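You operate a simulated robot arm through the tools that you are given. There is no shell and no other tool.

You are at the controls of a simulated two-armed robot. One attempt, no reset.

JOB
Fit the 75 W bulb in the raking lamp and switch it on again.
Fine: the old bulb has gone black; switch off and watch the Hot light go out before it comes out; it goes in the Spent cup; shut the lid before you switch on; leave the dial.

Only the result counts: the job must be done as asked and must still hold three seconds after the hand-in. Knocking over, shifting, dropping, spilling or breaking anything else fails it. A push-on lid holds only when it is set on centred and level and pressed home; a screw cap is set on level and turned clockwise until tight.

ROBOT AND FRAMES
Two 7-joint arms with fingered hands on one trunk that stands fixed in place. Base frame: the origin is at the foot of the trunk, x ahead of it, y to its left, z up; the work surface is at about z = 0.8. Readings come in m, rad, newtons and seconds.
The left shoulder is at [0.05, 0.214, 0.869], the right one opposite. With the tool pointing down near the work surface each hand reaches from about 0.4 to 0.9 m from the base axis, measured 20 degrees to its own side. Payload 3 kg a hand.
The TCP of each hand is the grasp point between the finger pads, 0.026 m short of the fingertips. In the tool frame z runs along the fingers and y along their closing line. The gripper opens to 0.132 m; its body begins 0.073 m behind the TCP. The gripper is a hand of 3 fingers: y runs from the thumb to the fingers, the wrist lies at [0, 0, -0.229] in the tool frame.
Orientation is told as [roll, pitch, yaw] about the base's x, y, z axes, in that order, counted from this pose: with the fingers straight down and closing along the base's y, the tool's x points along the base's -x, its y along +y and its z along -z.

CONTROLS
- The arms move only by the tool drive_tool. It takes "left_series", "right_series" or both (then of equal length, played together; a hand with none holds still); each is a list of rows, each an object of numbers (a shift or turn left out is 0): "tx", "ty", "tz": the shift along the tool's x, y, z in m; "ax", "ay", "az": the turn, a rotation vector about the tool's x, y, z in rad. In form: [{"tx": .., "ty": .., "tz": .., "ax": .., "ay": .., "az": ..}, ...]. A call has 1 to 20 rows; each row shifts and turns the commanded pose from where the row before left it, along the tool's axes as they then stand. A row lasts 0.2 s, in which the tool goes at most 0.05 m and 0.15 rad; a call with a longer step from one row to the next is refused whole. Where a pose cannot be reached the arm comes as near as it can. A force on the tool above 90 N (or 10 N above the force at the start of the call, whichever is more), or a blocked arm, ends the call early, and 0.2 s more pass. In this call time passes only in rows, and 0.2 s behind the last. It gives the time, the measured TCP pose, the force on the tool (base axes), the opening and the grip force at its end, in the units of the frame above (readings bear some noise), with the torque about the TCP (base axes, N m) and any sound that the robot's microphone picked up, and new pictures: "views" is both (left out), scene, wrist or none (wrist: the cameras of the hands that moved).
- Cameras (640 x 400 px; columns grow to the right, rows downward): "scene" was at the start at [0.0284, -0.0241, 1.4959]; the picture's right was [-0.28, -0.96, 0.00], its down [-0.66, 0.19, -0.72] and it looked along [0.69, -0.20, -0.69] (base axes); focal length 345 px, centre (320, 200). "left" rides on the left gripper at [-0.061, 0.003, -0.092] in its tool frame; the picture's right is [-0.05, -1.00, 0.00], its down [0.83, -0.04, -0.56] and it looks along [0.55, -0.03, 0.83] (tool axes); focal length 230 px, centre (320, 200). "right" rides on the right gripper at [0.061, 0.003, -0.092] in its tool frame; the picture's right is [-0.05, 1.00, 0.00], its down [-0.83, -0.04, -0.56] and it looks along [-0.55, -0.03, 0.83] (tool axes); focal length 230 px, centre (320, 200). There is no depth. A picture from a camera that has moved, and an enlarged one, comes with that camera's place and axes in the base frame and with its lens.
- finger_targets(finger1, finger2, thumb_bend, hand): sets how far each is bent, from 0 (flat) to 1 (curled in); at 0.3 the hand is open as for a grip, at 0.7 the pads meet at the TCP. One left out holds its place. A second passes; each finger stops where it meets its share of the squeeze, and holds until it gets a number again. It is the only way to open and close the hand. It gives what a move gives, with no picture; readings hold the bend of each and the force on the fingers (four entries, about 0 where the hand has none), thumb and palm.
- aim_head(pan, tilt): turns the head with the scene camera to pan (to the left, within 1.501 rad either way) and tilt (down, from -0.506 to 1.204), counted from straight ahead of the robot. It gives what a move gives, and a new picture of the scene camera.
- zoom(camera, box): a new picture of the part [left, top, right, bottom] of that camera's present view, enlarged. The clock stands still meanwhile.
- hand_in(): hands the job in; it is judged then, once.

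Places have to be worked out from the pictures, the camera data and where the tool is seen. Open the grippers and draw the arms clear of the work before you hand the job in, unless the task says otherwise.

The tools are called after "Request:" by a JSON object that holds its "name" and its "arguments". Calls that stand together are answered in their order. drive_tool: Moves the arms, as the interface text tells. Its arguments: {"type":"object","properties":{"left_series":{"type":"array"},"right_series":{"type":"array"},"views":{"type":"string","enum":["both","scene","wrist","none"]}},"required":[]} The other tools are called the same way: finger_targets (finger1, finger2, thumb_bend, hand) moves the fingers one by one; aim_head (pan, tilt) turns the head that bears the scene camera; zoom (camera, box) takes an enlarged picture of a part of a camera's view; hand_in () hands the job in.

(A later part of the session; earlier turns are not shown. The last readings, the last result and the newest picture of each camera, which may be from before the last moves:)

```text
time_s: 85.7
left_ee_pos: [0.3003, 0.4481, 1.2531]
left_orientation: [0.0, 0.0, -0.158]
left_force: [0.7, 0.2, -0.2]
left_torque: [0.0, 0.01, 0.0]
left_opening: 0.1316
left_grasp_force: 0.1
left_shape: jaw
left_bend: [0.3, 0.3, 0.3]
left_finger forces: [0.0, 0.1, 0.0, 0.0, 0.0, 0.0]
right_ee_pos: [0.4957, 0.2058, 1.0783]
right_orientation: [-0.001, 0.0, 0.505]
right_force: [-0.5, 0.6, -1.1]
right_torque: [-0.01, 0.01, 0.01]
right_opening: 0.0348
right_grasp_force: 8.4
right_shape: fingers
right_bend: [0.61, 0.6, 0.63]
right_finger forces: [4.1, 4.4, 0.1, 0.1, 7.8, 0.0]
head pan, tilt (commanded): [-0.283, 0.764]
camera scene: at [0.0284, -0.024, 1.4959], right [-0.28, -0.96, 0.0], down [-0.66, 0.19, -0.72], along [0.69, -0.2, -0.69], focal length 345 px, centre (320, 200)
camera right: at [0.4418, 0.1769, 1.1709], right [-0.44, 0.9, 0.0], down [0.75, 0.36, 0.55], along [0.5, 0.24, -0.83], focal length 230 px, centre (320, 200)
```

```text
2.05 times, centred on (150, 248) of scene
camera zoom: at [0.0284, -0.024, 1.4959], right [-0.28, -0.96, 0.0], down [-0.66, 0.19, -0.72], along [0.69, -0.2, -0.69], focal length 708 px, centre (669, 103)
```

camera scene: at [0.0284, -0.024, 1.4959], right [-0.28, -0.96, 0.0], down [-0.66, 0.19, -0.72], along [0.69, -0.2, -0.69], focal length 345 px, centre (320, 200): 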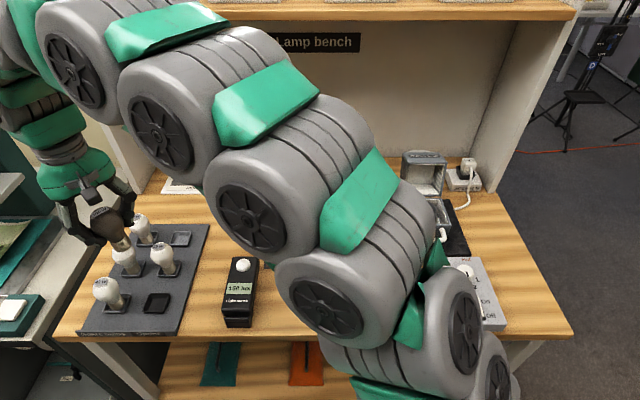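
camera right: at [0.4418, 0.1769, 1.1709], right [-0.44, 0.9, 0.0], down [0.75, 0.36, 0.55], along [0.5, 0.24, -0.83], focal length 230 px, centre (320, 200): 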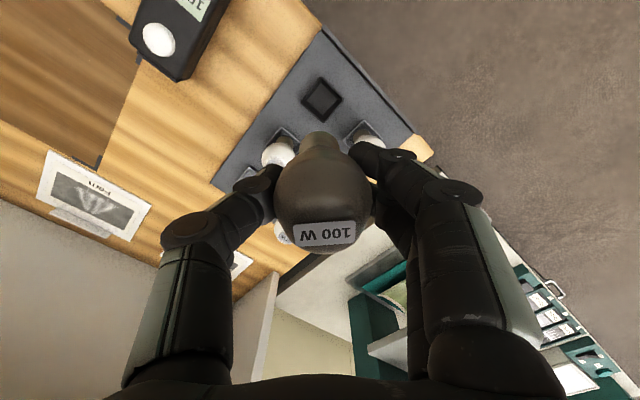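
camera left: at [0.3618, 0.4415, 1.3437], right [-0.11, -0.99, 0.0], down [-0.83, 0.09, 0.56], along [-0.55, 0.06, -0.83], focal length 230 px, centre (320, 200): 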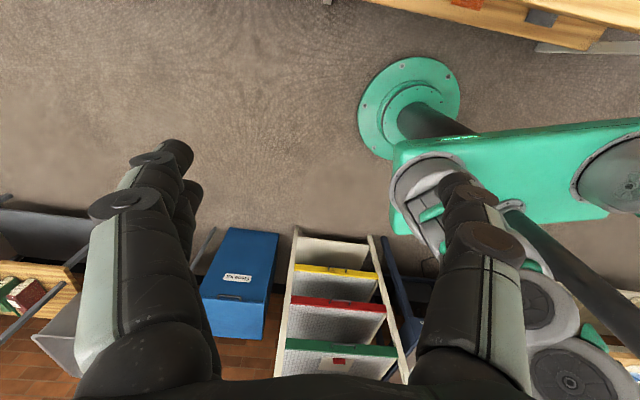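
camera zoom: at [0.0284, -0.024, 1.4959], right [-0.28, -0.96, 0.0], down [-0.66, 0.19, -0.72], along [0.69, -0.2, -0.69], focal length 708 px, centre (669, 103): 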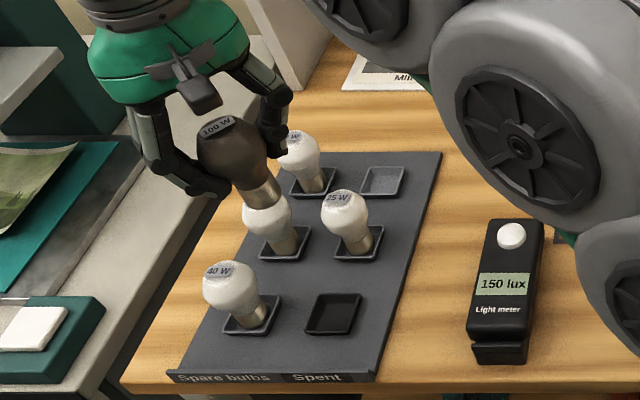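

Both cameras agree the Spent cup centre is (0.497, 0.2077), rim at z≈0.82; the bulb hangs vertical with its base ~76 mm below the TCP. I centre and descend to just above the cup.

Request:
{"name": "drive_tool", "arguments": {"right_series": [{"tx": -0.0015, "ty": 0.001, "tz": 0.04}, {"tz": 0.045}, {"tz": 0.045}, {"tz": 0.025}], "views": "both"}}

Request:
{"name": "zoom", "arguments": {"camera": "right", "box": [180, 40, 460, 240]}}

Request:
{"name": "zoom", "arguments": {"camera": "scene", "box": [70, 190, 230, 345]}}

```text
time_s: 86.7
left_ee_pos: [0.3001, 0.4488, 1.2531]
left_orientation: [0.001, 0.0, -0.159]
left_force: [-0.6, 0.5, -0.1]
left_torque: [0.04, -0.01, 0.02]
left_opening: 0.1318
left_grasp_force: 0.1
left_shape: jaw
left_bend: [0.3, 0.3, 0.3]
left_finger forces: [0.1, 0.1, 0.1, 0.1, 0.1, 0.1]
right_ee_pos: [0.4952, 0.2065, 0.92]
right_orientation: [0.0, 0.003, 0.506]
right_force: [1.3, 0.0, -0.7]
right_torque: [0.01, 0.03, 0.0]
right_opening: 0.0348
right_grasp_force: 8.3
right_shape: fingers
right_bend: [0.61, 0.6, 0.63]
right_finger forces: [4.2, 4.4, 0.0, 0.0, 7.7, 0.0]
head pan, tilt (commanded): [-0.283, 0.764]
camera scene: at [0.0284, -0.024, 1.4959], right [-0.28, -0.96, 0.0], down [-0.66, 0.19, -0.72], along [0.69, -0.2, -0.69], focal length 345 px, centre (320, 200)
camera right: at [0.4414, 0.1792, 1.014], right [-0.44, 0.9, 0.0], down [0.75, 0.37, 0.55], along [0.5, 0.24, -0.83], focal length 230 px, centre (320, 200)
```

scene: 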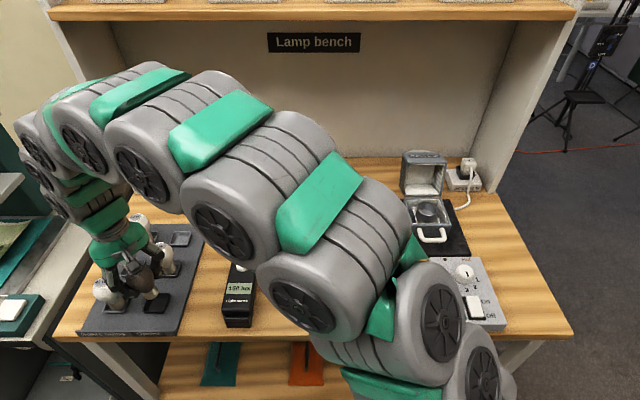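
right: 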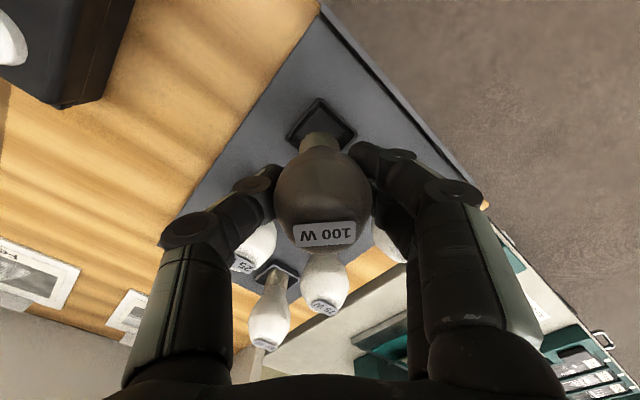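

```text
2.00 times, centred on (320, 140) of right
camera zoom: at [0.4414, 0.1792, 1.014], right [-0.44, 0.9, 0.0], down [0.75, 0.37, 0.55], along [0.5, 0.24, -0.83], focal length 460 px, centre (320, 320)
```

zoom: 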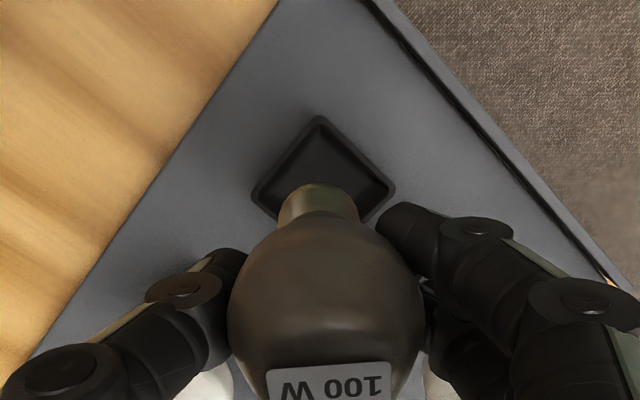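

```text
2.58 times, centred on (150, 268) of scene
camera zoom: at [0.0284, -0.024, 1.4959], right [-0.28, -0.96, 0.0], down [-0.66, 0.19, -0.72], along [0.69, -0.2, -0.69], focal length 891 px, centre (759, 26)
```

zoom: 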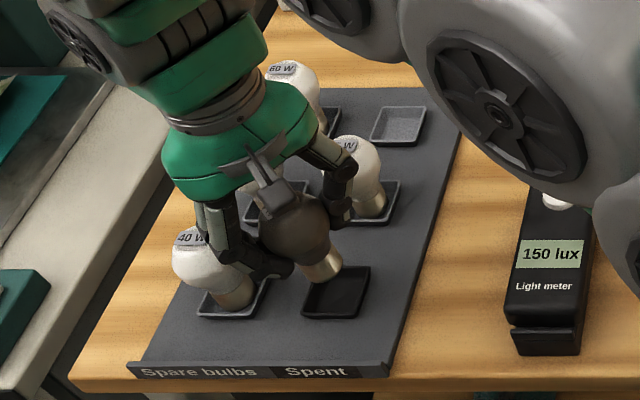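

The bulb base hangs ~4 mm forward of the TCP (slight tilt). I straighten by 0.03 rad, which also centres the base over the cup, and lower to the rim.

Request:
{"name": "drive_tool", "arguments": {"right_series": [{"tz": 0.01, "ay": 0.03}, {"tz": 0.01}], "views": "both"}}

Request:
{"name": "zoom", "arguments": {"camera": "right", "box": [180, 40, 460, 240]}}

Request:
{"name": "zoom", "arguments": {"camera": "scene", "box": [90, 250, 190, 345]}}

```text
time_s: 87.3
left_ee_pos: [0.2999, 0.4489, 1.2524]
left_orientation: [0.0, 0.0, -0.158]
left_force: [0.3, -0.1, 1.1]
left_torque: [-0.02, -0.01, 0.01]
left_opening: 0.1319
left_grasp_force: 0.0
left_shape: jaw
left_bend: [0.3, 0.3, 0.3]
left_finger forces: [0.0, 0.1, 0.1, 0.0, 0.0, 0.0]
right_ee_pos: [0.4967, 0.2066, 0.9015]
right_orientation: [0.0, 0.032, 0.507]
right_force: [0.2, 0.7, -0.3]
right_torque: [0.0, -0.02, 0.0]
right_opening: 0.0348
right_grasp_force: 8.1
right_shape: fingers
right_bend: [0.61, 0.6, 0.63]
right_finger forces: [4.0, 4.3, 0.0, 0.0, 7.4, 0.0]
head pan, tilt (commanded): [-0.283, 0.764]
camera scene: at [0.0284, -0.024, 1.4959], right [-0.28, -0.96, 0.0], down [-0.66, 0.19, -0.72], along [0.69, -0.2, -0.69], focal length 345 px, centre (320, 200)
camera right: at [0.4445, 0.1809, 0.9962], right [-0.44, 0.9, 0.0], down [0.76, 0.37, 0.53], along [0.48, 0.23, -0.85], focal length 230 px, centre (320, 200)
```

scene: 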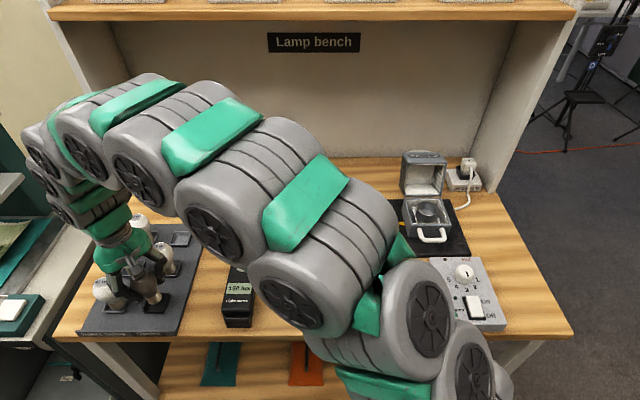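
right: 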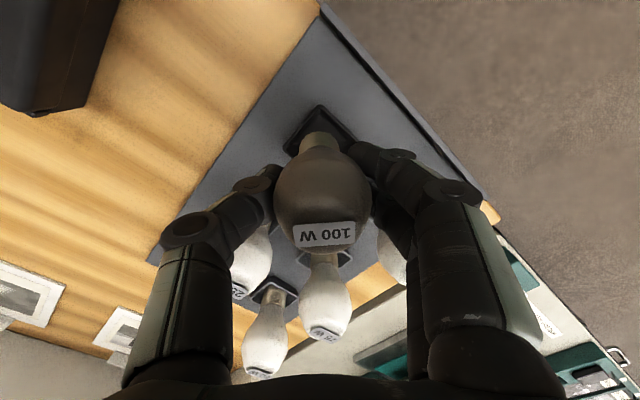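

```text
2.00 times, centred on (320, 140) of right
camera zoom: at [0.4445, 0.1809, 0.9962], right [-0.44, 0.9, 0.0], down [0.76, 0.37, 0.53], along [0.48, 0.23, -0.85], focal length 460 px, centre (320, 320)
```

zoom: 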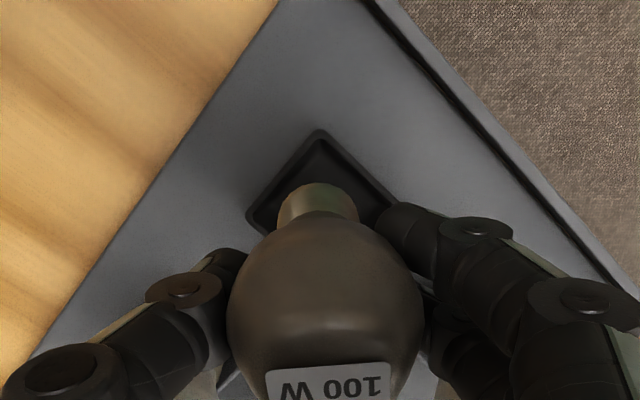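

```text
4.21 times, centred on (140, 298) of scene
camera zoom: at [0.0284, -0.024, 1.4959], right [-0.28, -0.96, 0.0], down [-0.66, 0.19, -0.72], along [0.69, -0.2, -0.69], focal length 1453 px, centre (1078, -210)
```

zoom: 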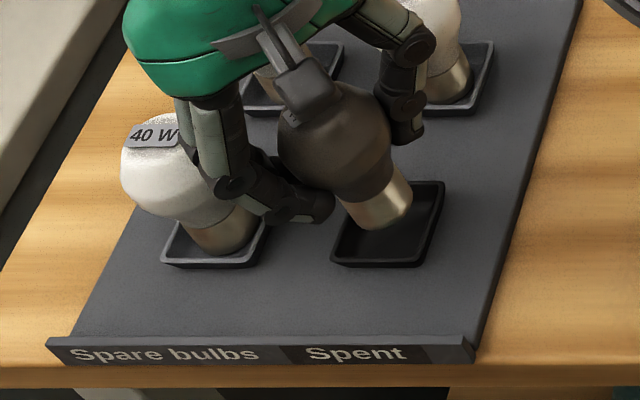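

The base is within the cup outline and the bulb axis matches the upright neighbours. I lower in 4 mm steps until I feel contact.

Request:
{"name": "drive_tool", "arguments": {"right_series": [{"tz": 0.004}, {"tz": 0.003}], "views": "none"}}

Request:
{"name": "drive_tool", "arguments": {"right_series": [{"tz": 0.003}], "views": "none"}}

Request:
{"name": "zoom", "arguments": {"camera": "scene", "box": [90, 250, 190, 345]}}

```text
time_s: 87.9
left_ee_pos: [0.3002, 0.4498, 1.2534]
left_orientation: [-0.001, -0.001, -0.159]
left_force: [-0.6, 0.0, -0.3]
left_torque: [0.0, 0.02, -0.01]
left_opening: 0.1318
left_grasp_force: 0.0
left_shape: jaw
left_bend: [0.3, 0.3, 0.3]
left_finger forces: [0.1, 0.0, 0.0, 0.1, 0.1, 0.1]
right_ee_pos: [0.4961, 0.2074, 0.8944]
right_orientation: [-0.002, 0.03, 0.507]
right_force: [0.7, 0.0, -0.2]
right_torque: [0.02, 0.02, -0.03]
right_opening: 0.0346
right_grasp_force: 8.0
right_shape: fingers
right_bend: [0.61, 0.6, 0.63]
right_finger forces: [4.0, 4.3, 0.0, 0.0, 7.5, 0.1]
head pan, tilt (commanded): [-0.283, 0.764]
```

```text
time_s: 88.3
left_ee_pos: [0.3, 0.4497, 1.2532]
left_orientation: [0.0, 0.001, -0.158]
left_force: [0.9, -0.2, -0.2]
left_torque: [-0.05, 0.03, 0.02]
left_opening: 0.1316
left_grasp_force: 0.1
left_shape: jaw
left_bend: [0.3, 0.3, 0.3]
left_finger forces: [0.0, 0.0, 0.1, 0.0, 0.0, 0.0]
right_ee_pos: [0.4958, 0.2075, 0.8927]
right_orientation: [0.001, 0.032, 0.505]
right_force: [0.2, 0.0, -0.1]
right_torque: [-0.01, 0.01, 0.0]
right_opening: 0.0347
right_grasp_force: 8.2
right_shape: fingers
right_bend: [0.61, 0.6, 0.63]
right_finger forces: [4.0, 4.2, 0.1, 0.0, 7.5, 0.1]
head pan, tilt (commanded): [-0.283, 0.764]
```

```text
4.21 times, centred on (140, 298) of scene
camera zoom: at [0.0284, -0.024, 1.4959], right [-0.28, -0.96, 0.0], down [-0.66, 0.19, -0.72], along [0.69, -0.2, -0.69], focal length 1453 px, centre (1078, -210)
```

zoom: 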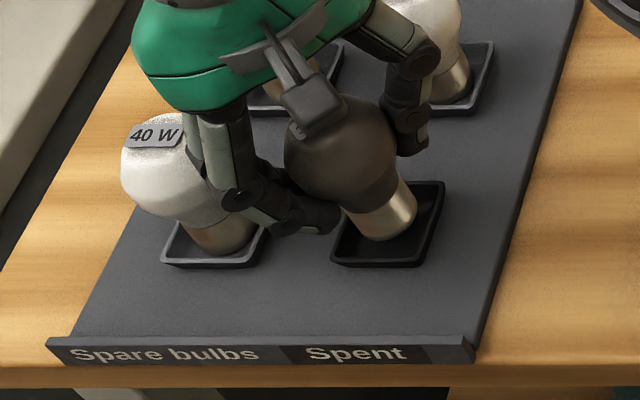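

No contact yet; the base is entering the cup. I continue in 3 mm steps.

Request:
{"name": "drive_tool", "arguments": {"right_series": [{"tz": 0.003}], "views": "none"}}

Request:
{"name": "drive_tool", "arguments": {"right_series": [{"tz": 0.003}], "views": "none"}}

Request:
{"name": "zoom", "arguments": {"camera": "scene", "box": [90, 250, 190, 345]}}

```text
time_s: 88.7
left_ee_pos: [0.3, 0.4493, 1.2521]
left_orientation: [0.0, 0.0, -0.158]
left_force: [-0.4, -0.1, 0.7]
left_torque: [0.01, 0.03, -0.02]
left_opening: 0.1318
left_grasp_force: 0.1
left_shape: jaw
left_bend: [0.3, 0.3, 0.3]
left_finger forces: [0.0, 0.0, 0.0, 0.0, 0.0, 0.0]
right_ee_pos: [0.4954, 0.207, 0.889]
right_orientation: [0.001, 0.032, 0.504]
right_force: [0.3, 0.2, -1.1]
right_torque: [0.03, -0.02, -0.01]
right_opening: 0.0347
right_grasp_force: 7.9
right_shape: fingers
right_bend: [0.61, 0.6, 0.63]
right_finger forces: [4.0, 4.3, 0.0, 0.0, 7.5, 0.1]
head pan, tilt (commanded): [-0.283, 0.764]
```

```text
time_s: 89.1
left_ee_pos: [0.2994, 0.4478, 1.2515]
left_orientation: [-0.001, 0.0, -0.159]
left_force: [0.2, 0.1, -1.1]
left_torque: [0.0, 0.0, -0.02]
left_opening: 0.1322
left_grasp_force: 0.1
left_shape: jaw
left_bend: [0.3, 0.3, 0.3]
left_finger forces: [0.0, 0.0, 0.1, 0.1, 0.0, 0.0]
right_ee_pos: [0.4953, 0.2073, 0.8854]
right_orientation: [0.0, 0.031, 0.506]
right_force: [-0.1, -0.1, -1.1]
right_torque: [-0.02, 0.01, -0.02]
right_opening: 0.0344
right_grasp_force: 8.0
right_shape: fingers
right_bend: [0.61, 0.6, 0.63]
right_finger forces: [3.9, 4.3, 0.0, 0.0, 7.4, 0.0]
head pan, tilt (commanded): [-0.283, 0.764]
```

```text
4.21 times, centred on (140, 298) of scene
camera zoom: at [0.0284, -0.024, 1.4959], right [-0.28, -0.96, 0.0], down [-0.66, 0.19, -0.72], along [0.69, -0.2, -0.69], focal length 1453 px, centre (1078, -210)
```

zoom: 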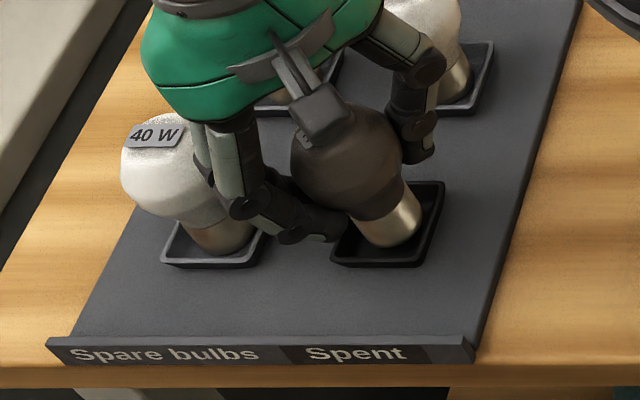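

Comparing with the 40 W neighbour, about 5 mm remain. I continue.

Request:
{"name": "drive_tool", "arguments": {"right_series": [{"tz": 0.003}], "views": "none"}}

Request:
{"name": "drive_tool", "arguments": {"right_series": [{"tz": 0.003}], "views": "none"}}

Request:
{"name": "zoom", "arguments": {"camera": "scene", "box": [90, 250, 190, 345]}}

```text
time_s: 89.5
left_ee_pos: [0.3006, 0.4491, 1.2526]
left_orientation: [-0.001, 0.001, -0.159]
left_force: [0.0, -0.1, 0.4]
left_torque: [-0.02, 0.01, -0.02]
left_opening: 0.1321
left_grasp_force: 0.0
left_shape: jaw
left_bend: [0.3, 0.3, 0.3]
left_finger forces: [0.0, 0.0, 0.0, 0.0, 0.0, 0.0]
right_ee_pos: [0.4949, 0.2072, 0.8818]
right_orientation: [0.001, 0.032, 0.506]
right_force: [0.6, 0.6, -0.2]
right_torque: [-0.02, -0.02, -0.01]
right_opening: 0.0344
right_grasp_force: 8.0
right_shape: fingers
right_bend: [0.61, 0.6, 0.63]
right_finger forces: [4.0, 4.3, 0.0, 0.0, 7.5, 0.1]
head pan, tilt (commanded): [-0.283, 0.764]
```

```text
time_s: 89.9
left_ee_pos: [0.3003, 0.4493, 1.2523]
left_orientation: [0.0, -0.001, -0.159]
left_force: [0.8, -0.4, -0.7]
left_torque: [0.01, 0.01, 0.01]
left_opening: 0.1318
left_grasp_force: 0.0
left_shape: jaw
left_bend: [0.3, 0.3, 0.3]
left_finger forces: [0.0, 0.0, 0.1, 0.0, 0.0, 0.0]
right_ee_pos: [0.4951, 0.2067, 0.8798]
right_orientation: [-0.001, 0.033, 0.506]
right_force: [-0.4, 0.7, -1.3]
right_torque: [0.03, -0.01, 0.01]
right_opening: 0.0346
right_grasp_force: 8.1
right_shape: fingers
right_bend: [0.61, 0.6, 0.63]
right_finger forces: [4.0, 4.5, 0.0, 0.1, 7.4, 0.0]
head pan, tilt (commanded): [-0.283, 0.764]
```

```text
4.21 times, centred on (140, 298) of scene
camera zoom: at [0.0284, -0.024, 1.4959], right [-0.28, -0.96, 0.0], down [-0.66, 0.19, -0.72], along [0.69, -0.2, -0.69], focal length 1453 px, centre (1078, -210)
```

zoom: 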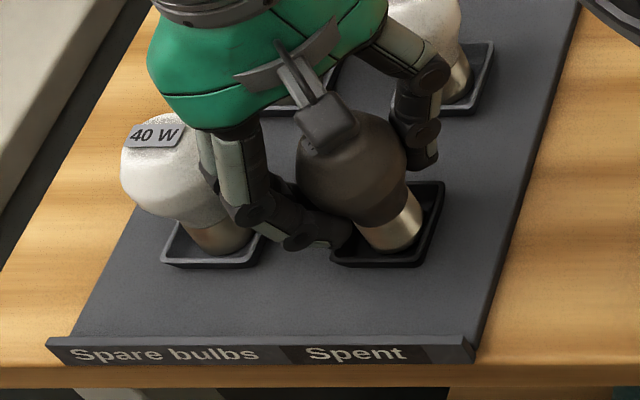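

Now about level with the neighbour. Two more 2 mm steps looking for contact.

Request:
{"name": "drive_tool", "arguments": {"right_series": [{"tz": 0.002}], "views": "none"}}

Request:
{"name": "drive_tool", "arguments": {"right_series": [{"tz": 0.002}], "views": "none"}}

Request:
{"name": "zoom", "arguments": {"camera": "scene", "box": [90, 250, 190, 345]}}

```text
time_s: 90.3
left_ee_pos: [0.3009, 0.4487, 1.2522]
left_orientation: [-0.001, 0.0, -0.159]
left_force: [-0.5, -0.2, 0.0]
left_torque: [0.01, 0.05, 0.02]
left_opening: 0.1318
left_grasp_force: 0.1
left_shape: jaw
left_bend: [0.3, 0.3, 0.3]
left_finger forces: [0.1, 0.1, 0.1, 0.0, 0.1, 0.0]
right_ee_pos: [0.4947, 0.2072, 0.8776]
right_orientation: [0.0, 0.031, 0.507]
right_force: [1.1, 0.7, -0.2]
right_torque: [0.05, -0.01, 0.0]
right_opening: 0.0346
right_grasp_force: 8.2
right_shape: fingers
right_bend: [0.61, 0.61, 0.63]
right_finger forces: [4.1, 4.5, 0.0, 0.0, 7.4, 0.0]
head pan, tilt (commanded): [-0.283, 0.764]
```

```text
time_s: 90.7
left_ee_pos: [0.3007, 0.4493, 1.252]
left_orientation: [0.0, 0.0, -0.159]
left_force: [-0.3, -0.1, -0.4]
left_torque: [0.0, -0.02, 0.02]
left_opening: 0.1318
left_grasp_force: 0.0
left_shape: jaw
left_bend: [0.3, 0.3, 0.3]
left_finger forces: [0.1, 0.0, 0.1, 0.0, 0.0, 0.0]
right_ee_pos: [0.4953, 0.2063, 0.876]
right_orientation: [0.0, 0.031, 0.506]
right_force: [0.6, -1.8, 6.6]
right_torque: [0.01, 0.01, 0.03]
right_opening: 0.0341
right_grasp_force: 8.0
right_shape: fingers
right_bend: [0.62, 0.62, 0.63]
right_finger forces: [3.7, 3.9, 0.0, 0.1, 8.3, 0.0]
head pan, tilt (commanded): [-0.283, 0.764]
```

```text
4.21 times, centred on (140, 298) of scene
camera zoom: at [0.0283, -0.0241, 1.4959], right [-0.28, -0.96, 0.0], down [-0.66, 0.19, -0.72], along [0.69, -0.2, -0.69], focal length 1453 px, centre (1078, -210)
```

zoom: 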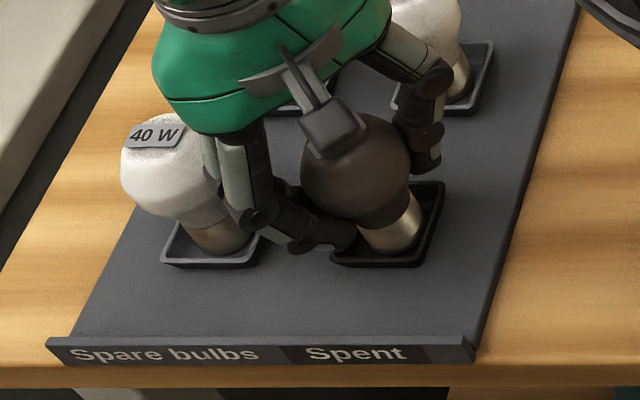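

Contact at TCP z=0.876 (6.6 N): the bulb stands on the cup floor. I release gently.

Request:
{"name": "drive_tool", "arguments": {"right_series": [{"tz": -0.001}], "views": "none"}}

Request:
{"name": "finger_targets", "arguments": {"hand": "right", "finger1": 0.57, "finger2": 0.57, "thumb_bend": 0.57}}

Request:
{"name": "finger_targets", "arguments": {"hand": "right", "finger1": 0.5, "finger2": 0.5, "thumb_bend": 0.5}}

Request:
{"name": "zoom", "arguments": {"camera": "scene", "box": [90, 250, 190, 345]}}

Request:
{"name": "zoom", "arguments": {"camera": "right", "box": [160, 40, 480, 280]}}

```text
time_s: 91.1
left_ee_pos: [0.3011, 0.4494, 1.2527]
left_orientation: [0.002, 0.001, -0.16]
left_force: [0.4, -0.6, 0.8]
left_torque: [-0.03, -0.01, 0.01]
left_opening: 0.1318
left_grasp_force: 0.0
left_shape: jaw
left_bend: [0.3, 0.3, 0.3]
left_finger forces: [0.0, 0.0, 0.0, 0.0, 0.1, 0.0]
right_ee_pos: [0.4943, 0.2063, 0.8758]
right_orientation: [0.0, 0.032, 0.505]
right_force: [-1.0, 0.2, 0.9]
right_torque: [0.03, 0.03, 0.0]
right_opening: 0.0344
right_grasp_force: 8.7
right_shape: fingers
right_bend: [0.62, 0.62, 0.63]
right_finger forces: [4.2, 4.6, 0.0, 0.0, 8.3, 0.0]
head pan, tilt (commanded): [-0.283, 0.764]
```

```text
time_s: 92.1
left_ee_pos: [0.3007, 0.4493, 1.2524]
left_orientation: [0.0, -0.002, -0.158]
left_force: [0.5, -0.3, -0.6]
left_torque: [-0.01, 0.0, -0.02]
left_opening: 0.132
left_grasp_force: 0.0
left_shape: jaw
left_bend: [0.3, 0.3, 0.3]
left_finger forces: [0.0, 0.0, 0.0, 0.0, 0.0, 0.0]
right_ee_pos: [0.4945, 0.2071, 0.877]
right_orientation: [-0.001, 0.031, 0.506]
right_force: [0.2, 0.1, 0.1]
right_torque: [-0.01, 0.0, 0.02]
right_opening: 0.0474
right_grasp_force: 0.2
right_shape: fingers
right_bend: [0.56, 0.56, 0.56]
right_finger forces: [0.0, 0.0, 0.0, 0.0, 0.0, 0.1]
head pan, tilt (commanded): [-0.283, 0.764]
```

```text
time_s: 93.1
left_ee_pos: [0.3003, 0.4487, 1.2525]
left_orientation: [-0.001, 0.0, -0.159]
left_force: [0.9, 0.0, 0.1]
left_torque: [0.04, -0.01, -0.01]
left_opening: 0.132
left_grasp_force: 0.0
left_shape: jaw
left_bend: [0.3, 0.3, 0.3]
left_finger forces: [0.0, 0.0, 0.0, 0.1, 0.0, 0.0]
right_ee_pos: [0.4952, 0.2063, 0.8763]
right_orientation: [0.0, 0.032, 0.506]
right_force: [0.9, 0.1, 0.3]
right_torque: [0.01, -0.03, 0.01]
right_opening: 0.0671
right_grasp_force: 0.1
right_shape: fingers
right_bend: [0.5, 0.5, 0.5]
right_finger forces: [0.1, 0.0, 0.1, 0.0, 0.0, 0.0]
head pan, tilt (commanded): [-0.283, 0.764]
```

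```text
4.21 times, centred on (140, 298) of scene
camera zoom: at [0.0284, -0.024, 1.4959], right [-0.28, -0.96, 0.0], down [-0.66, 0.19, -0.72], along [0.69, -0.2, -0.69], focal length 1453 px, centre (1078, -210)
```

zoom: 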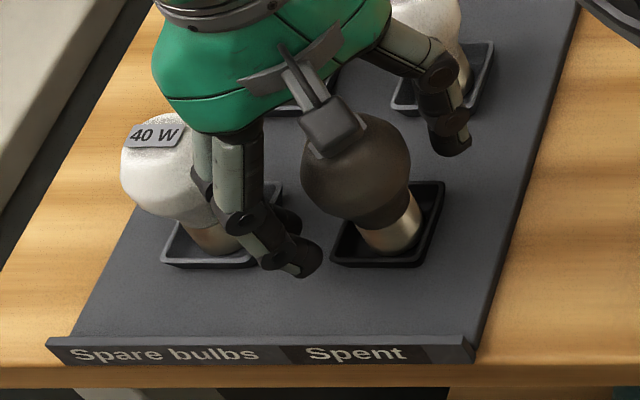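

```text
1.67 times, centred on (320, 160) of right
camera zoom: at [0.4434, 0.18, 0.9713], right [-0.44, 0.9, 0.0], down [0.76, 0.37, 0.53], along [0.48, 0.23, -0.85], focal length 384 px, centre (320, 267)
```

zoom: 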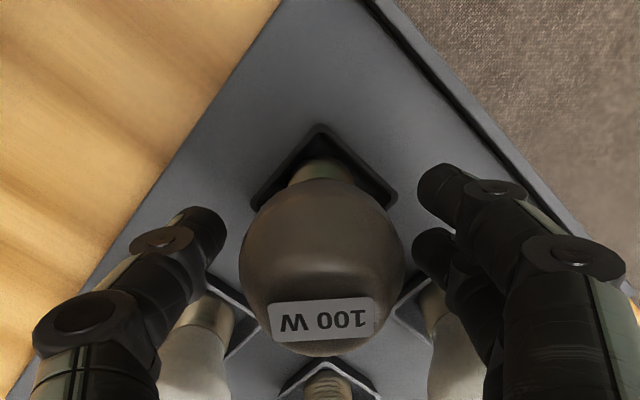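

The spent bulb stands upright in its cup. I rise straight up clear of it.

Request:
{"name": "drive_tool", "arguments": {"right_series": [{"tz": -0.02}, {"tz": -0.035}, {"tz": -0.045}, {"tz": -0.045}, {"ay": -0.031}], "views": "both"}}

Request:
{"name": "zoom", "arguments": {"camera": "right", "box": [180, 40, 460, 240]}}

Request:
{"name": "zoom", "arguments": {"camera": "scene", "box": [70, 190, 230, 345]}}

```text
time_s: 94.3
left_ee_pos: [0.3006, 0.4497, 1.2529]
left_orientation: [0.001, 0.002, -0.158]
left_force: [-0.1, 0.1, 0.3]
left_torque: [-0.02, -0.01, -0.02]
left_opening: 0.1317
left_grasp_force: 0.0
left_shape: jaw
left_bend: [0.3, 0.3, 0.3]
left_finger forces: [0.1, 0.0, 0.1, 0.0, 0.1, 0.0]
right_ee_pos: [0.5001, 0.2102, 1.0219]
right_orientation: [0.001, 0.003, 0.504]
right_force: [0.0, -1.0, -0.4]
right_torque: [-0.01, 0.01, 0.0]
right_opening: 0.0673
right_grasp_force: 0.0
right_shape: fingers
right_bend: [0.5, 0.5, 0.5]
right_finger forces: [0.0, 0.0, 0.1, 0.1, 0.0, 0.0]
head pan, tilt (commanded): [-0.283, 0.764]
camera scene: at [0.0284, -0.0241, 1.4959], right [-0.28, -0.96, 0.0], down [-0.66, 0.19, -0.72], along [0.69, -0.2, -0.69], focal length 345 px, centre (320, 200)
camera right: at [0.4462, 0.1816, 1.1147], right [-0.44, 0.9, 0.0], down [0.75, 0.36, 0.55], along [0.5, 0.24, -0.83], focal length 230 px, centre (320, 200)
```

scene: 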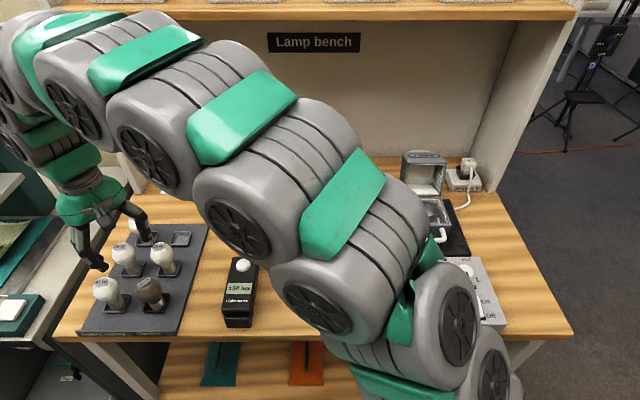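
right: 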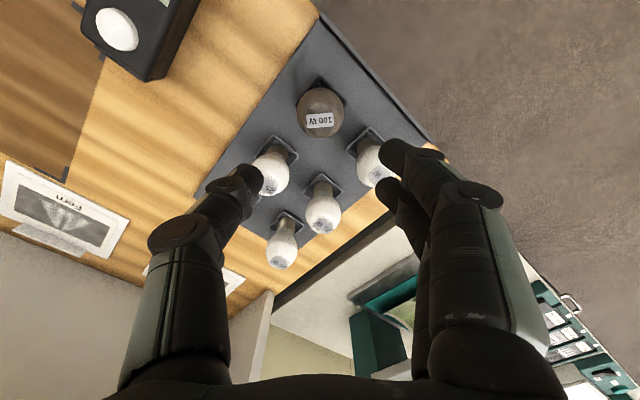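

```text
2.00 times, centred on (320, 140) of right
camera zoom: at [0.4462, 0.1816, 1.1147], right [-0.44, 0.9, 0.0], down [0.75, 0.36, 0.55], along [0.5, 0.24, -0.83], focal length 460 px, centre (320, 320)
```

zoom: 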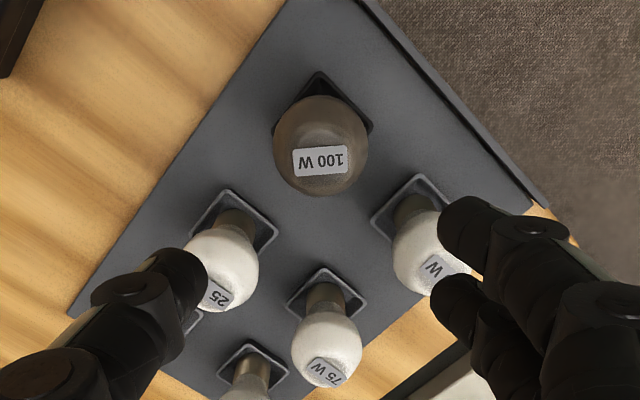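

```text
2.58 times, centred on (150, 268) of scene
camera zoom: at [0.0284, -0.0241, 1.4959], right [-0.28, -0.96, 0.0], down [-0.66, 0.19, -0.72], along [0.69, -0.2, -0.69], focal length 891 px, centre (759, 26)
```

zoom: 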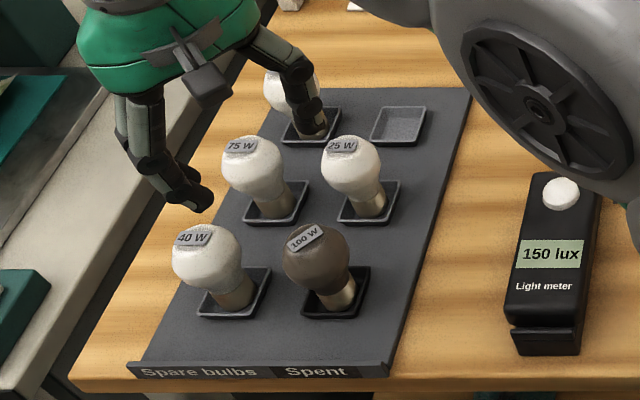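

The 100 W bulb is properly in Spent. The 75 W bulb (label read in both cameras) is at about (0.607, 0.265). I move above it.

Request:
{"name": "finger_targets", "arguments": {"hand": "right", "finger1": 0.46, "finger2": 0.46, "thumb_bend": 0.46}}

Request:
{"name": "drive_tool", "arguments": {"right_series": [{"tx": -0.04, "ty": -0.0012}, {"tx": -0.04, "ty": -0.0012}, {"tx": -0.04, "ty": -0.0012}], "views": "both"}}

Request:
{"name": "zoom", "arguments": {"camera": "right", "box": [180, 40, 460, 240]}}

Request:
{"name": "zoom", "arguments": {"camera": "scene", "box": [70, 150, 230, 345]}}

```text
time_s: 95.3
left_ee_pos: [0.3011, 0.4491, 1.2523]
left_orientation: [0.0, 0.0, -0.158]
left_force: [0.9, -0.7, -0.6]
left_torque: [-0.06, -0.02, 0.0]
left_opening: 0.1318
left_grasp_force: 0.1
left_shape: jaw
left_bend: [0.3, 0.3, 0.3]
left_finger forces: [0.0, 0.1, 0.0, 0.0, 0.0, 0.0]
right_ee_pos: [0.5003, 0.2102, 1.0206]
right_orientation: [0.001, 0.0, 0.507]
right_force: [-0.1, 0.6, 1.2]
right_torque: [0.03, 0.0, -0.02]
right_opening: 0.0806
right_grasp_force: 0.0
right_shape: fingers
right_bend: [0.46, 0.46, 0.46]
right_finger forces: [0.0, 0.0, 0.0, 0.0, 0.0, 0.0]
head pan, tilt (commanded): [-0.283, 0.764]
```

```text
time_s: 96.1
left_ee_pos: [0.3006, 0.4488, 1.2521]
left_orientation: [0.0, -0.001, -0.16]
left_force: [-0.8, 0.6, 0.5]
left_torque: [0.03, 0.02, -0.01]
left_opening: 0.1319
left_grasp_force: 0.0
left_shape: jaw
left_bend: [0.3, 0.3, 0.3]
left_finger forces: [0.0, 0.0, 0.0, 0.1, 0.0, 0.0]
right_ee_pos: [0.6072, 0.2665, 1.0221]
right_orientation: [-0.002, 0.0, 0.507]
right_force: [-0.7, -0.9, 0.3]
right_torque: [0.01, 0.02, -0.02]
right_opening: 0.0809
right_grasp_force: 0.1
right_shape: fingers
right_bend: [0.46, 0.46, 0.46]
right_finger forces: [0.0, 0.1, 0.1, 0.0, 0.0, 0.1]
head pan, tilt (commanded): [-0.283, 0.764]
camera scene: at [0.0284, -0.024, 1.4959], right [-0.28, -0.96, 0.0], down [-0.66, 0.19, -0.72], along [0.69, -0.2, -0.69], focal length 345 px, centre (320, 200)
camera right: at [0.5525, 0.2382, 1.1158], right [-0.44, 0.9, 0.0], down [0.75, 0.37, 0.55], along [0.5, 0.24, -0.83], focal length 230 px, centre (320, 200)
```

scene: 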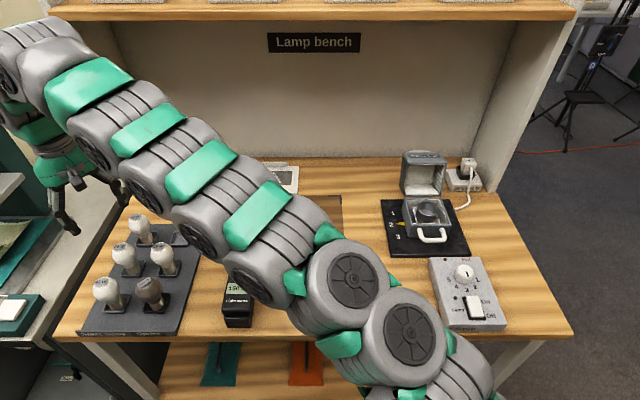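
right: 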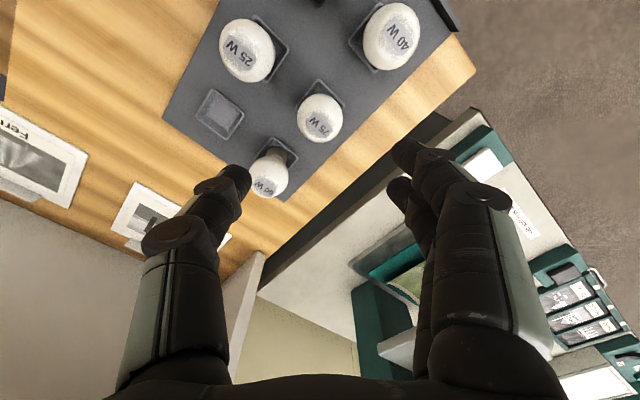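

```text
2.00 times, centred on (320, 140) of right
camera zoom: at [0.5525, 0.2382, 1.1158], right [-0.44, 0.9, 0.0], down [0.75, 0.37, 0.55], along [0.5, 0.24, -0.83], focal length 460 px, centre (320, 320)
```

zoom: 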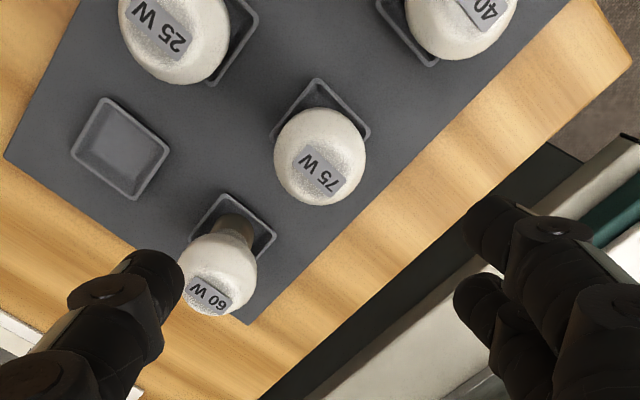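

```text
2.05 times, centred on (150, 248) of scene
camera zoom: at [0.0284, -0.024, 1.4959], right [-0.28, -0.96, 0.0], down [-0.66, 0.19, -0.72], along [0.69, -0.2, -0.69], focal length 708 px, centre (669, 103)
```

zoom: 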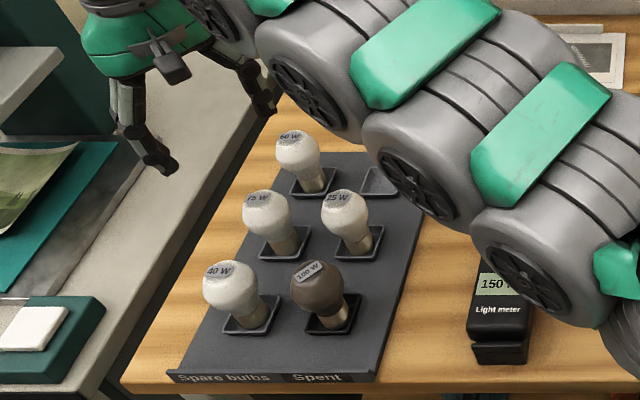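

Centred within ~1 mm on the 75 W globe (0.6074, 0.2652). I descend around it.

Request:
{"name": "drive_tool", "arguments": {"right_series": [{"tx": 0.0005, "ty": -0.0012, "tz": 0.04}, {"tz": 0.04}, {"tz": 0.035}], "views": "both"}}

Request:
{"name": "zoom", "arguments": {"camera": "right", "box": [160, 40, 480, 280]}}

Request:
{"name": "zoom", "arguments": {"camera": "scene", "box": [70, 170, 200, 320]}}

```text
time_s: 96.9
left_ee_pos: [0.3003, 0.4492, 1.2529]
left_orientation: [0.002, 0.0, -0.158]
left_force: [-0.6, 0.1, 0.6]
left_torque: [-0.01, 0.0, 0.0]
left_opening: 0.1322
left_grasp_force: 0.0
left_shape: jaw
left_bend: [0.3, 0.3, 0.3]
left_finger forces: [0.1, 0.1, 0.0, 0.1, 0.0, 0.0]
right_ee_pos: [0.6085, 0.2625, 0.9052]
right_orientation: [0.0, 0.001, 0.505]
right_force: [-0.3, 0.8, -0.5]
right_torque: [0.0, -0.04, -0.01]
right_opening: 0.0807
right_grasp_force: 0.0
right_shape: fingers
right_bend: [0.46, 0.46, 0.46]
right_finger forces: [0.0, 0.0, 0.0, 0.0, 0.0, 0.0]
head pan, tilt (commanded): [-0.283, 0.764]
camera scene: at [0.0284, -0.024, 1.4959], right [-0.28, -0.96, 0.0], down [-0.66, 0.19, -0.72], along [0.69, -0.2, -0.69], focal length 345 px, centre (320, 200)
camera right: at [0.553, 0.235, 0.9984], right [-0.44, 0.9, 0.0], down [0.75, 0.37, 0.55], along [0.5, 0.24, -0.83], focal length 230 px, centre (320, 200)
```

scene: 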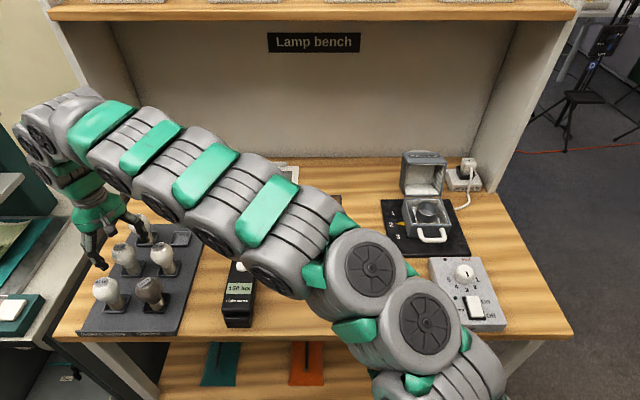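
right: 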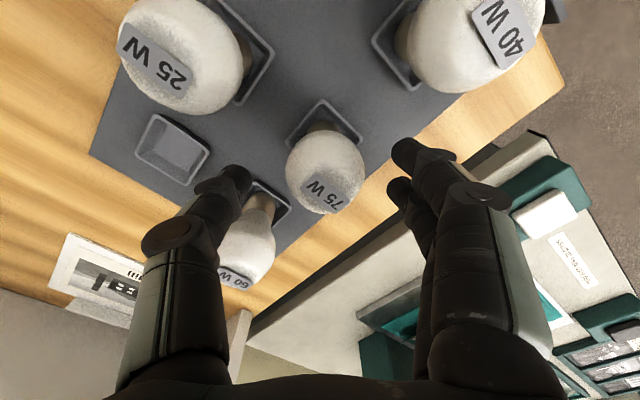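

```text
1.67 times, centred on (320, 160) of right
camera zoom: at [0.553, 0.235, 0.9984], right [-0.44, 0.9, 0.0], down [0.75, 0.37, 0.55], along [0.5, 0.24, -0.83], focal length 384 px, centre (320, 267)
```

zoom: 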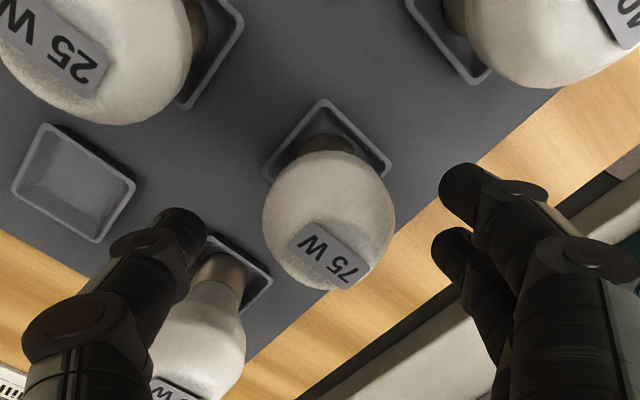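

```text
2.67 times, centred on (135, 245) of scene
camera zoom: at [0.0284, -0.024, 1.4959], right [-0.28, -0.96, 0.0], down [-0.66, 0.19, -0.72], along [0.69, -0.2, -0.69], focal length 920 px, centre (813, 80)
```

zoom: 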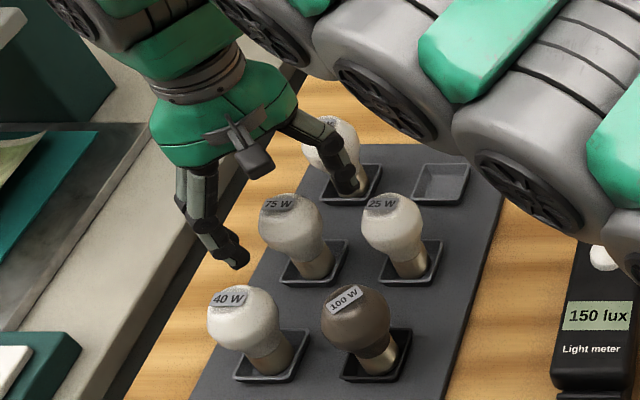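

The globe sits ~3 mm to the tool's +y; I correct and descend the last 29 mm.

Request:
{"name": "drive_tool", "arguments": {"right_series": [{"tx": -0.002, "ty": 0.003, "tz": 0.015}, {"tz": 0.014}], "views": "wrist"}}

Request:
{"name": "zoom", "arguments": {"camera": "right", "box": [160, 40, 480, 280]}}

Request:
{"name": "zoom", "arguments": {"camera": "scene", "box": [70, 170, 200, 320]}}

```text
time_s: 97.5
left_ee_pos: [0.3001, 0.448, 1.2525]
left_orientation: [0.001, 0.0, -0.159]
left_force: [-0.3, -0.5, 0.0]
left_torque: [0.02, -0.01, 0.01]
left_opening: 0.1323
left_grasp_force: 0.2
left_shape: jaw
left_bend: [0.3, 0.3, 0.3]
left_finger forces: [0.1, 0.0, 0.0, 0.0, 0.0, 0.0]
right_ee_pos: [0.6067, 0.2675, 0.8768]
right_orientation: [0.0, 0.002, 0.507]
right_force: [-0.1, -0.1, 0.1]
right_torque: [-0.02, 0.03, 0.0]
right_opening: 0.0805
right_grasp_force: 0.0
right_shape: fingers
right_bend: [0.46, 0.46, 0.46]
right_finger forces: [0.1, 0.0, 0.0, 0.1, 0.0, 0.0]
head pan, tilt (commanded): [-0.283, 0.764]
camera right: at [0.5522, 0.2393, 0.97], right [-0.44, 0.9, 0.0], down [0.75, 0.37, 0.55], along [0.5, 0.24, -0.83], focal length 230 px, centre (320, 200)
```

right: 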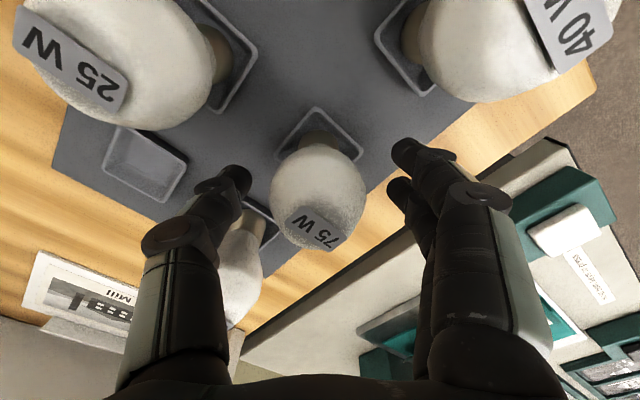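

```text
1.67 times, centred on (320, 160) of right
camera zoom: at [0.5522, 0.2393, 0.97], right [-0.44, 0.9, 0.0], down [0.75, 0.37, 0.55], along [0.5, 0.24, -0.83], focal length 384 px, centre (320, 267)
```

zoom: 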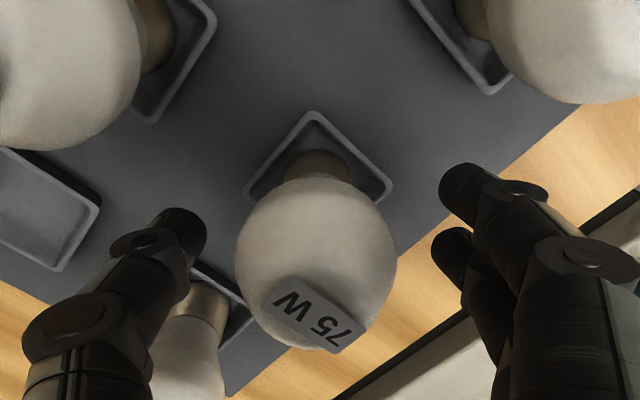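

```text
2.67 times, centred on (135, 245) of scene
camera zoom: at [0.0284, -0.024, 1.4959], right [-0.28, -0.96, 0.0], down [-0.66, 0.19, -0.72], along [0.69, -0.2, -0.69], focal length 920 px, centre (813, 80)
```

zoom: 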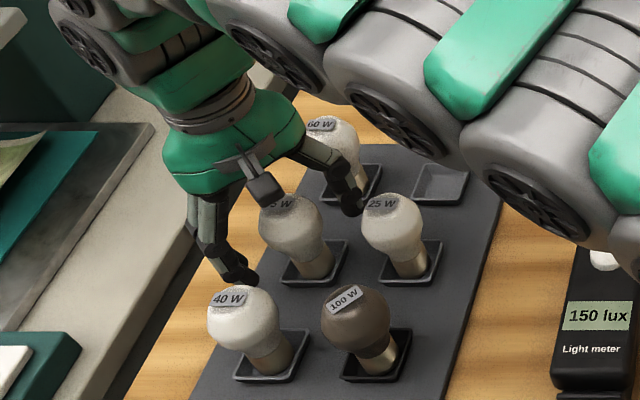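

Centred. I nudge 2 mm forward and close on the globe in stages.

Request:
{"name": "drive_tool", "arguments": {"right_series": [{"tx": -0.002, "ty": -0.001}], "views": "none"}}

Request:
{"name": "finger_targets", "arguments": {"hand": "right", "finger1": 0.57, "finger2": 0.57, "thumb_bend": 0.57}}

Request:
{"name": "finger_targets", "arguments": {"hand": "right", "finger1": 0.62, "finger2": 0.62, "thumb_bend": 0.62}}

Request:
{"name": "finger_targets", "arguments": {"hand": "right", "finger1": 0.66, "finger2": 0.66, "thumb_bend": 0.66}}

Request:
{"name": "zoom", "arguments": {"camera": "right", "box": [160, 40, 480, 280]}}

```text
time_s: 97.9
left_ee_pos: [0.3014, 0.4499, 1.2526]
left_orientation: [0.0, -0.001, -0.159]
left_force: [0.3, 0.4, -0.1]
left_torque: [0.01, 0.03, 0.02]
left_opening: 0.132
left_grasp_force: 0.1
left_shape: jaw
left_bend: [0.3, 0.3, 0.3]
left_finger forces: [0.0, 0.1, 0.0, 0.0, 0.0, 0.0]
right_ee_pos: [0.6099, 0.2668, 0.8768]
right_orientation: [-0.002, 0.002, 0.507]
right_force: [0.1, 0.5, 0.2]
right_torque: [0.01, -0.01, -0.04]
right_opening: 0.0809
right_grasp_force: 0.0
right_shape: fingers
right_bend: [0.46, 0.46, 0.46]
right_finger forces: [0.1, 0.0, 0.0, 0.0, 0.1, 0.1]
head pan, tilt (commanded): [-0.283, 0.764]
```

```text
time_s: 98.9
left_ee_pos: [0.2998, 0.4496, 1.2523]
left_orientation: [-0.001, 0.0, -0.159]
left_force: [-0.6, -0.5, -0.7]
left_torque: [0.01, 0.02, 0.0]
left_opening: 0.132
left_grasp_force: 0.1
left_shape: jaw
left_bend: [0.3, 0.3, 0.3]
left_finger forces: [0.1, 0.0, 0.0, 0.0, 0.0, 0.0]
right_ee_pos: [0.6098, 0.2668, 0.8767]
right_orientation: [-0.001, 0.002, 0.505]
right_force: [-0.4, 0.4, 0.4]
right_torque: [-0.02, -0.03, -0.01]
right_opening: 0.0481
right_grasp_force: 0.0
right_shape: fingers
right_bend: [0.56, 0.56, 0.56]
right_finger forces: [0.1, 0.1, 0.0, 0.0, 0.1, 0.1]
head pan, tilt (commanded): [-0.283, 0.764]
```

```text
time_s: 99.9
left_ee_pos: [0.301, 0.4485, 1.2529]
left_orientation: [-0.001, 0.0, -0.159]
left_force: [-0.1, 1.2, 0.2]
left_torque: [0.01, 0.0, -0.01]
left_opening: 0.132
left_grasp_force: 0.0
left_shape: jaw
left_bend: [0.3, 0.3, 0.3]
left_finger forces: [0.1, 0.1, 0.0, 0.0, 0.0, 0.0]
right_ee_pos: [0.608, 0.2669, 0.8767]
right_orientation: [0.001, 0.001, 0.506]
right_force: [0.2, -0.6, -0.3]
right_torque: [-0.02, -0.01, 0.0]
right_opening: 0.0368
right_grasp_force: 2.9
right_shape: fingers
right_bend: [0.59, 0.61, 0.61]
right_finger forces: [1.9, 1.0, 0.1, 0.1, 2.7, 0.0]
head pan, tilt (commanded): [-0.283, 0.764]
```

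```text
time_s: 100.9
left_ee_pos: [0.3006, 0.4482, 1.2523]
left_orientation: [0.002, 0.0, -0.16]
left_force: [0.3, 0.1, -0.1]
left_torque: [-0.01, 0.04, 0.01]
left_opening: 0.1322
left_grasp_force: 0.0
left_shape: jaw
left_bend: [0.3, 0.3, 0.3]
left_finger forces: [0.1, 0.1, 0.1, 0.0, 0.1, 0.0]
right_ee_pos: [0.6094, 0.2669, 0.8773]
right_orientation: [-0.001, 0.002, 0.505]
right_force: [-1.2, 0.0, 0.4]
right_torque: [0.0, -0.01, 0.0]
right_opening: 0.035
right_grasp_force: 7.7
right_shape: fingers
right_bend: [0.6, 0.61, 0.63]
right_finger forces: [4.5, 3.3, 0.1, 0.0, 7.5, 0.0]
head pan, tilt (commanded): [-0.283, 0.764]
```

```text
1.67 times, centred on (320, 160) of right
camera zoom: at [0.5551, 0.239, 0.9698], right [-0.44, 0.9, 0.0], down [0.75, 0.37, 0.55], along [0.5, 0.24, -0.83], focal length 384 px, centre (320, 267)
```

zoom: 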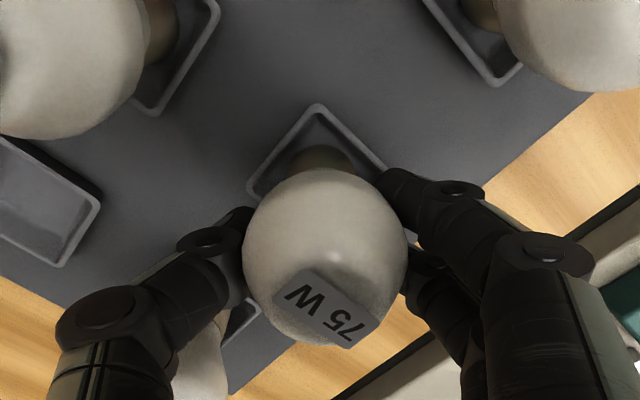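

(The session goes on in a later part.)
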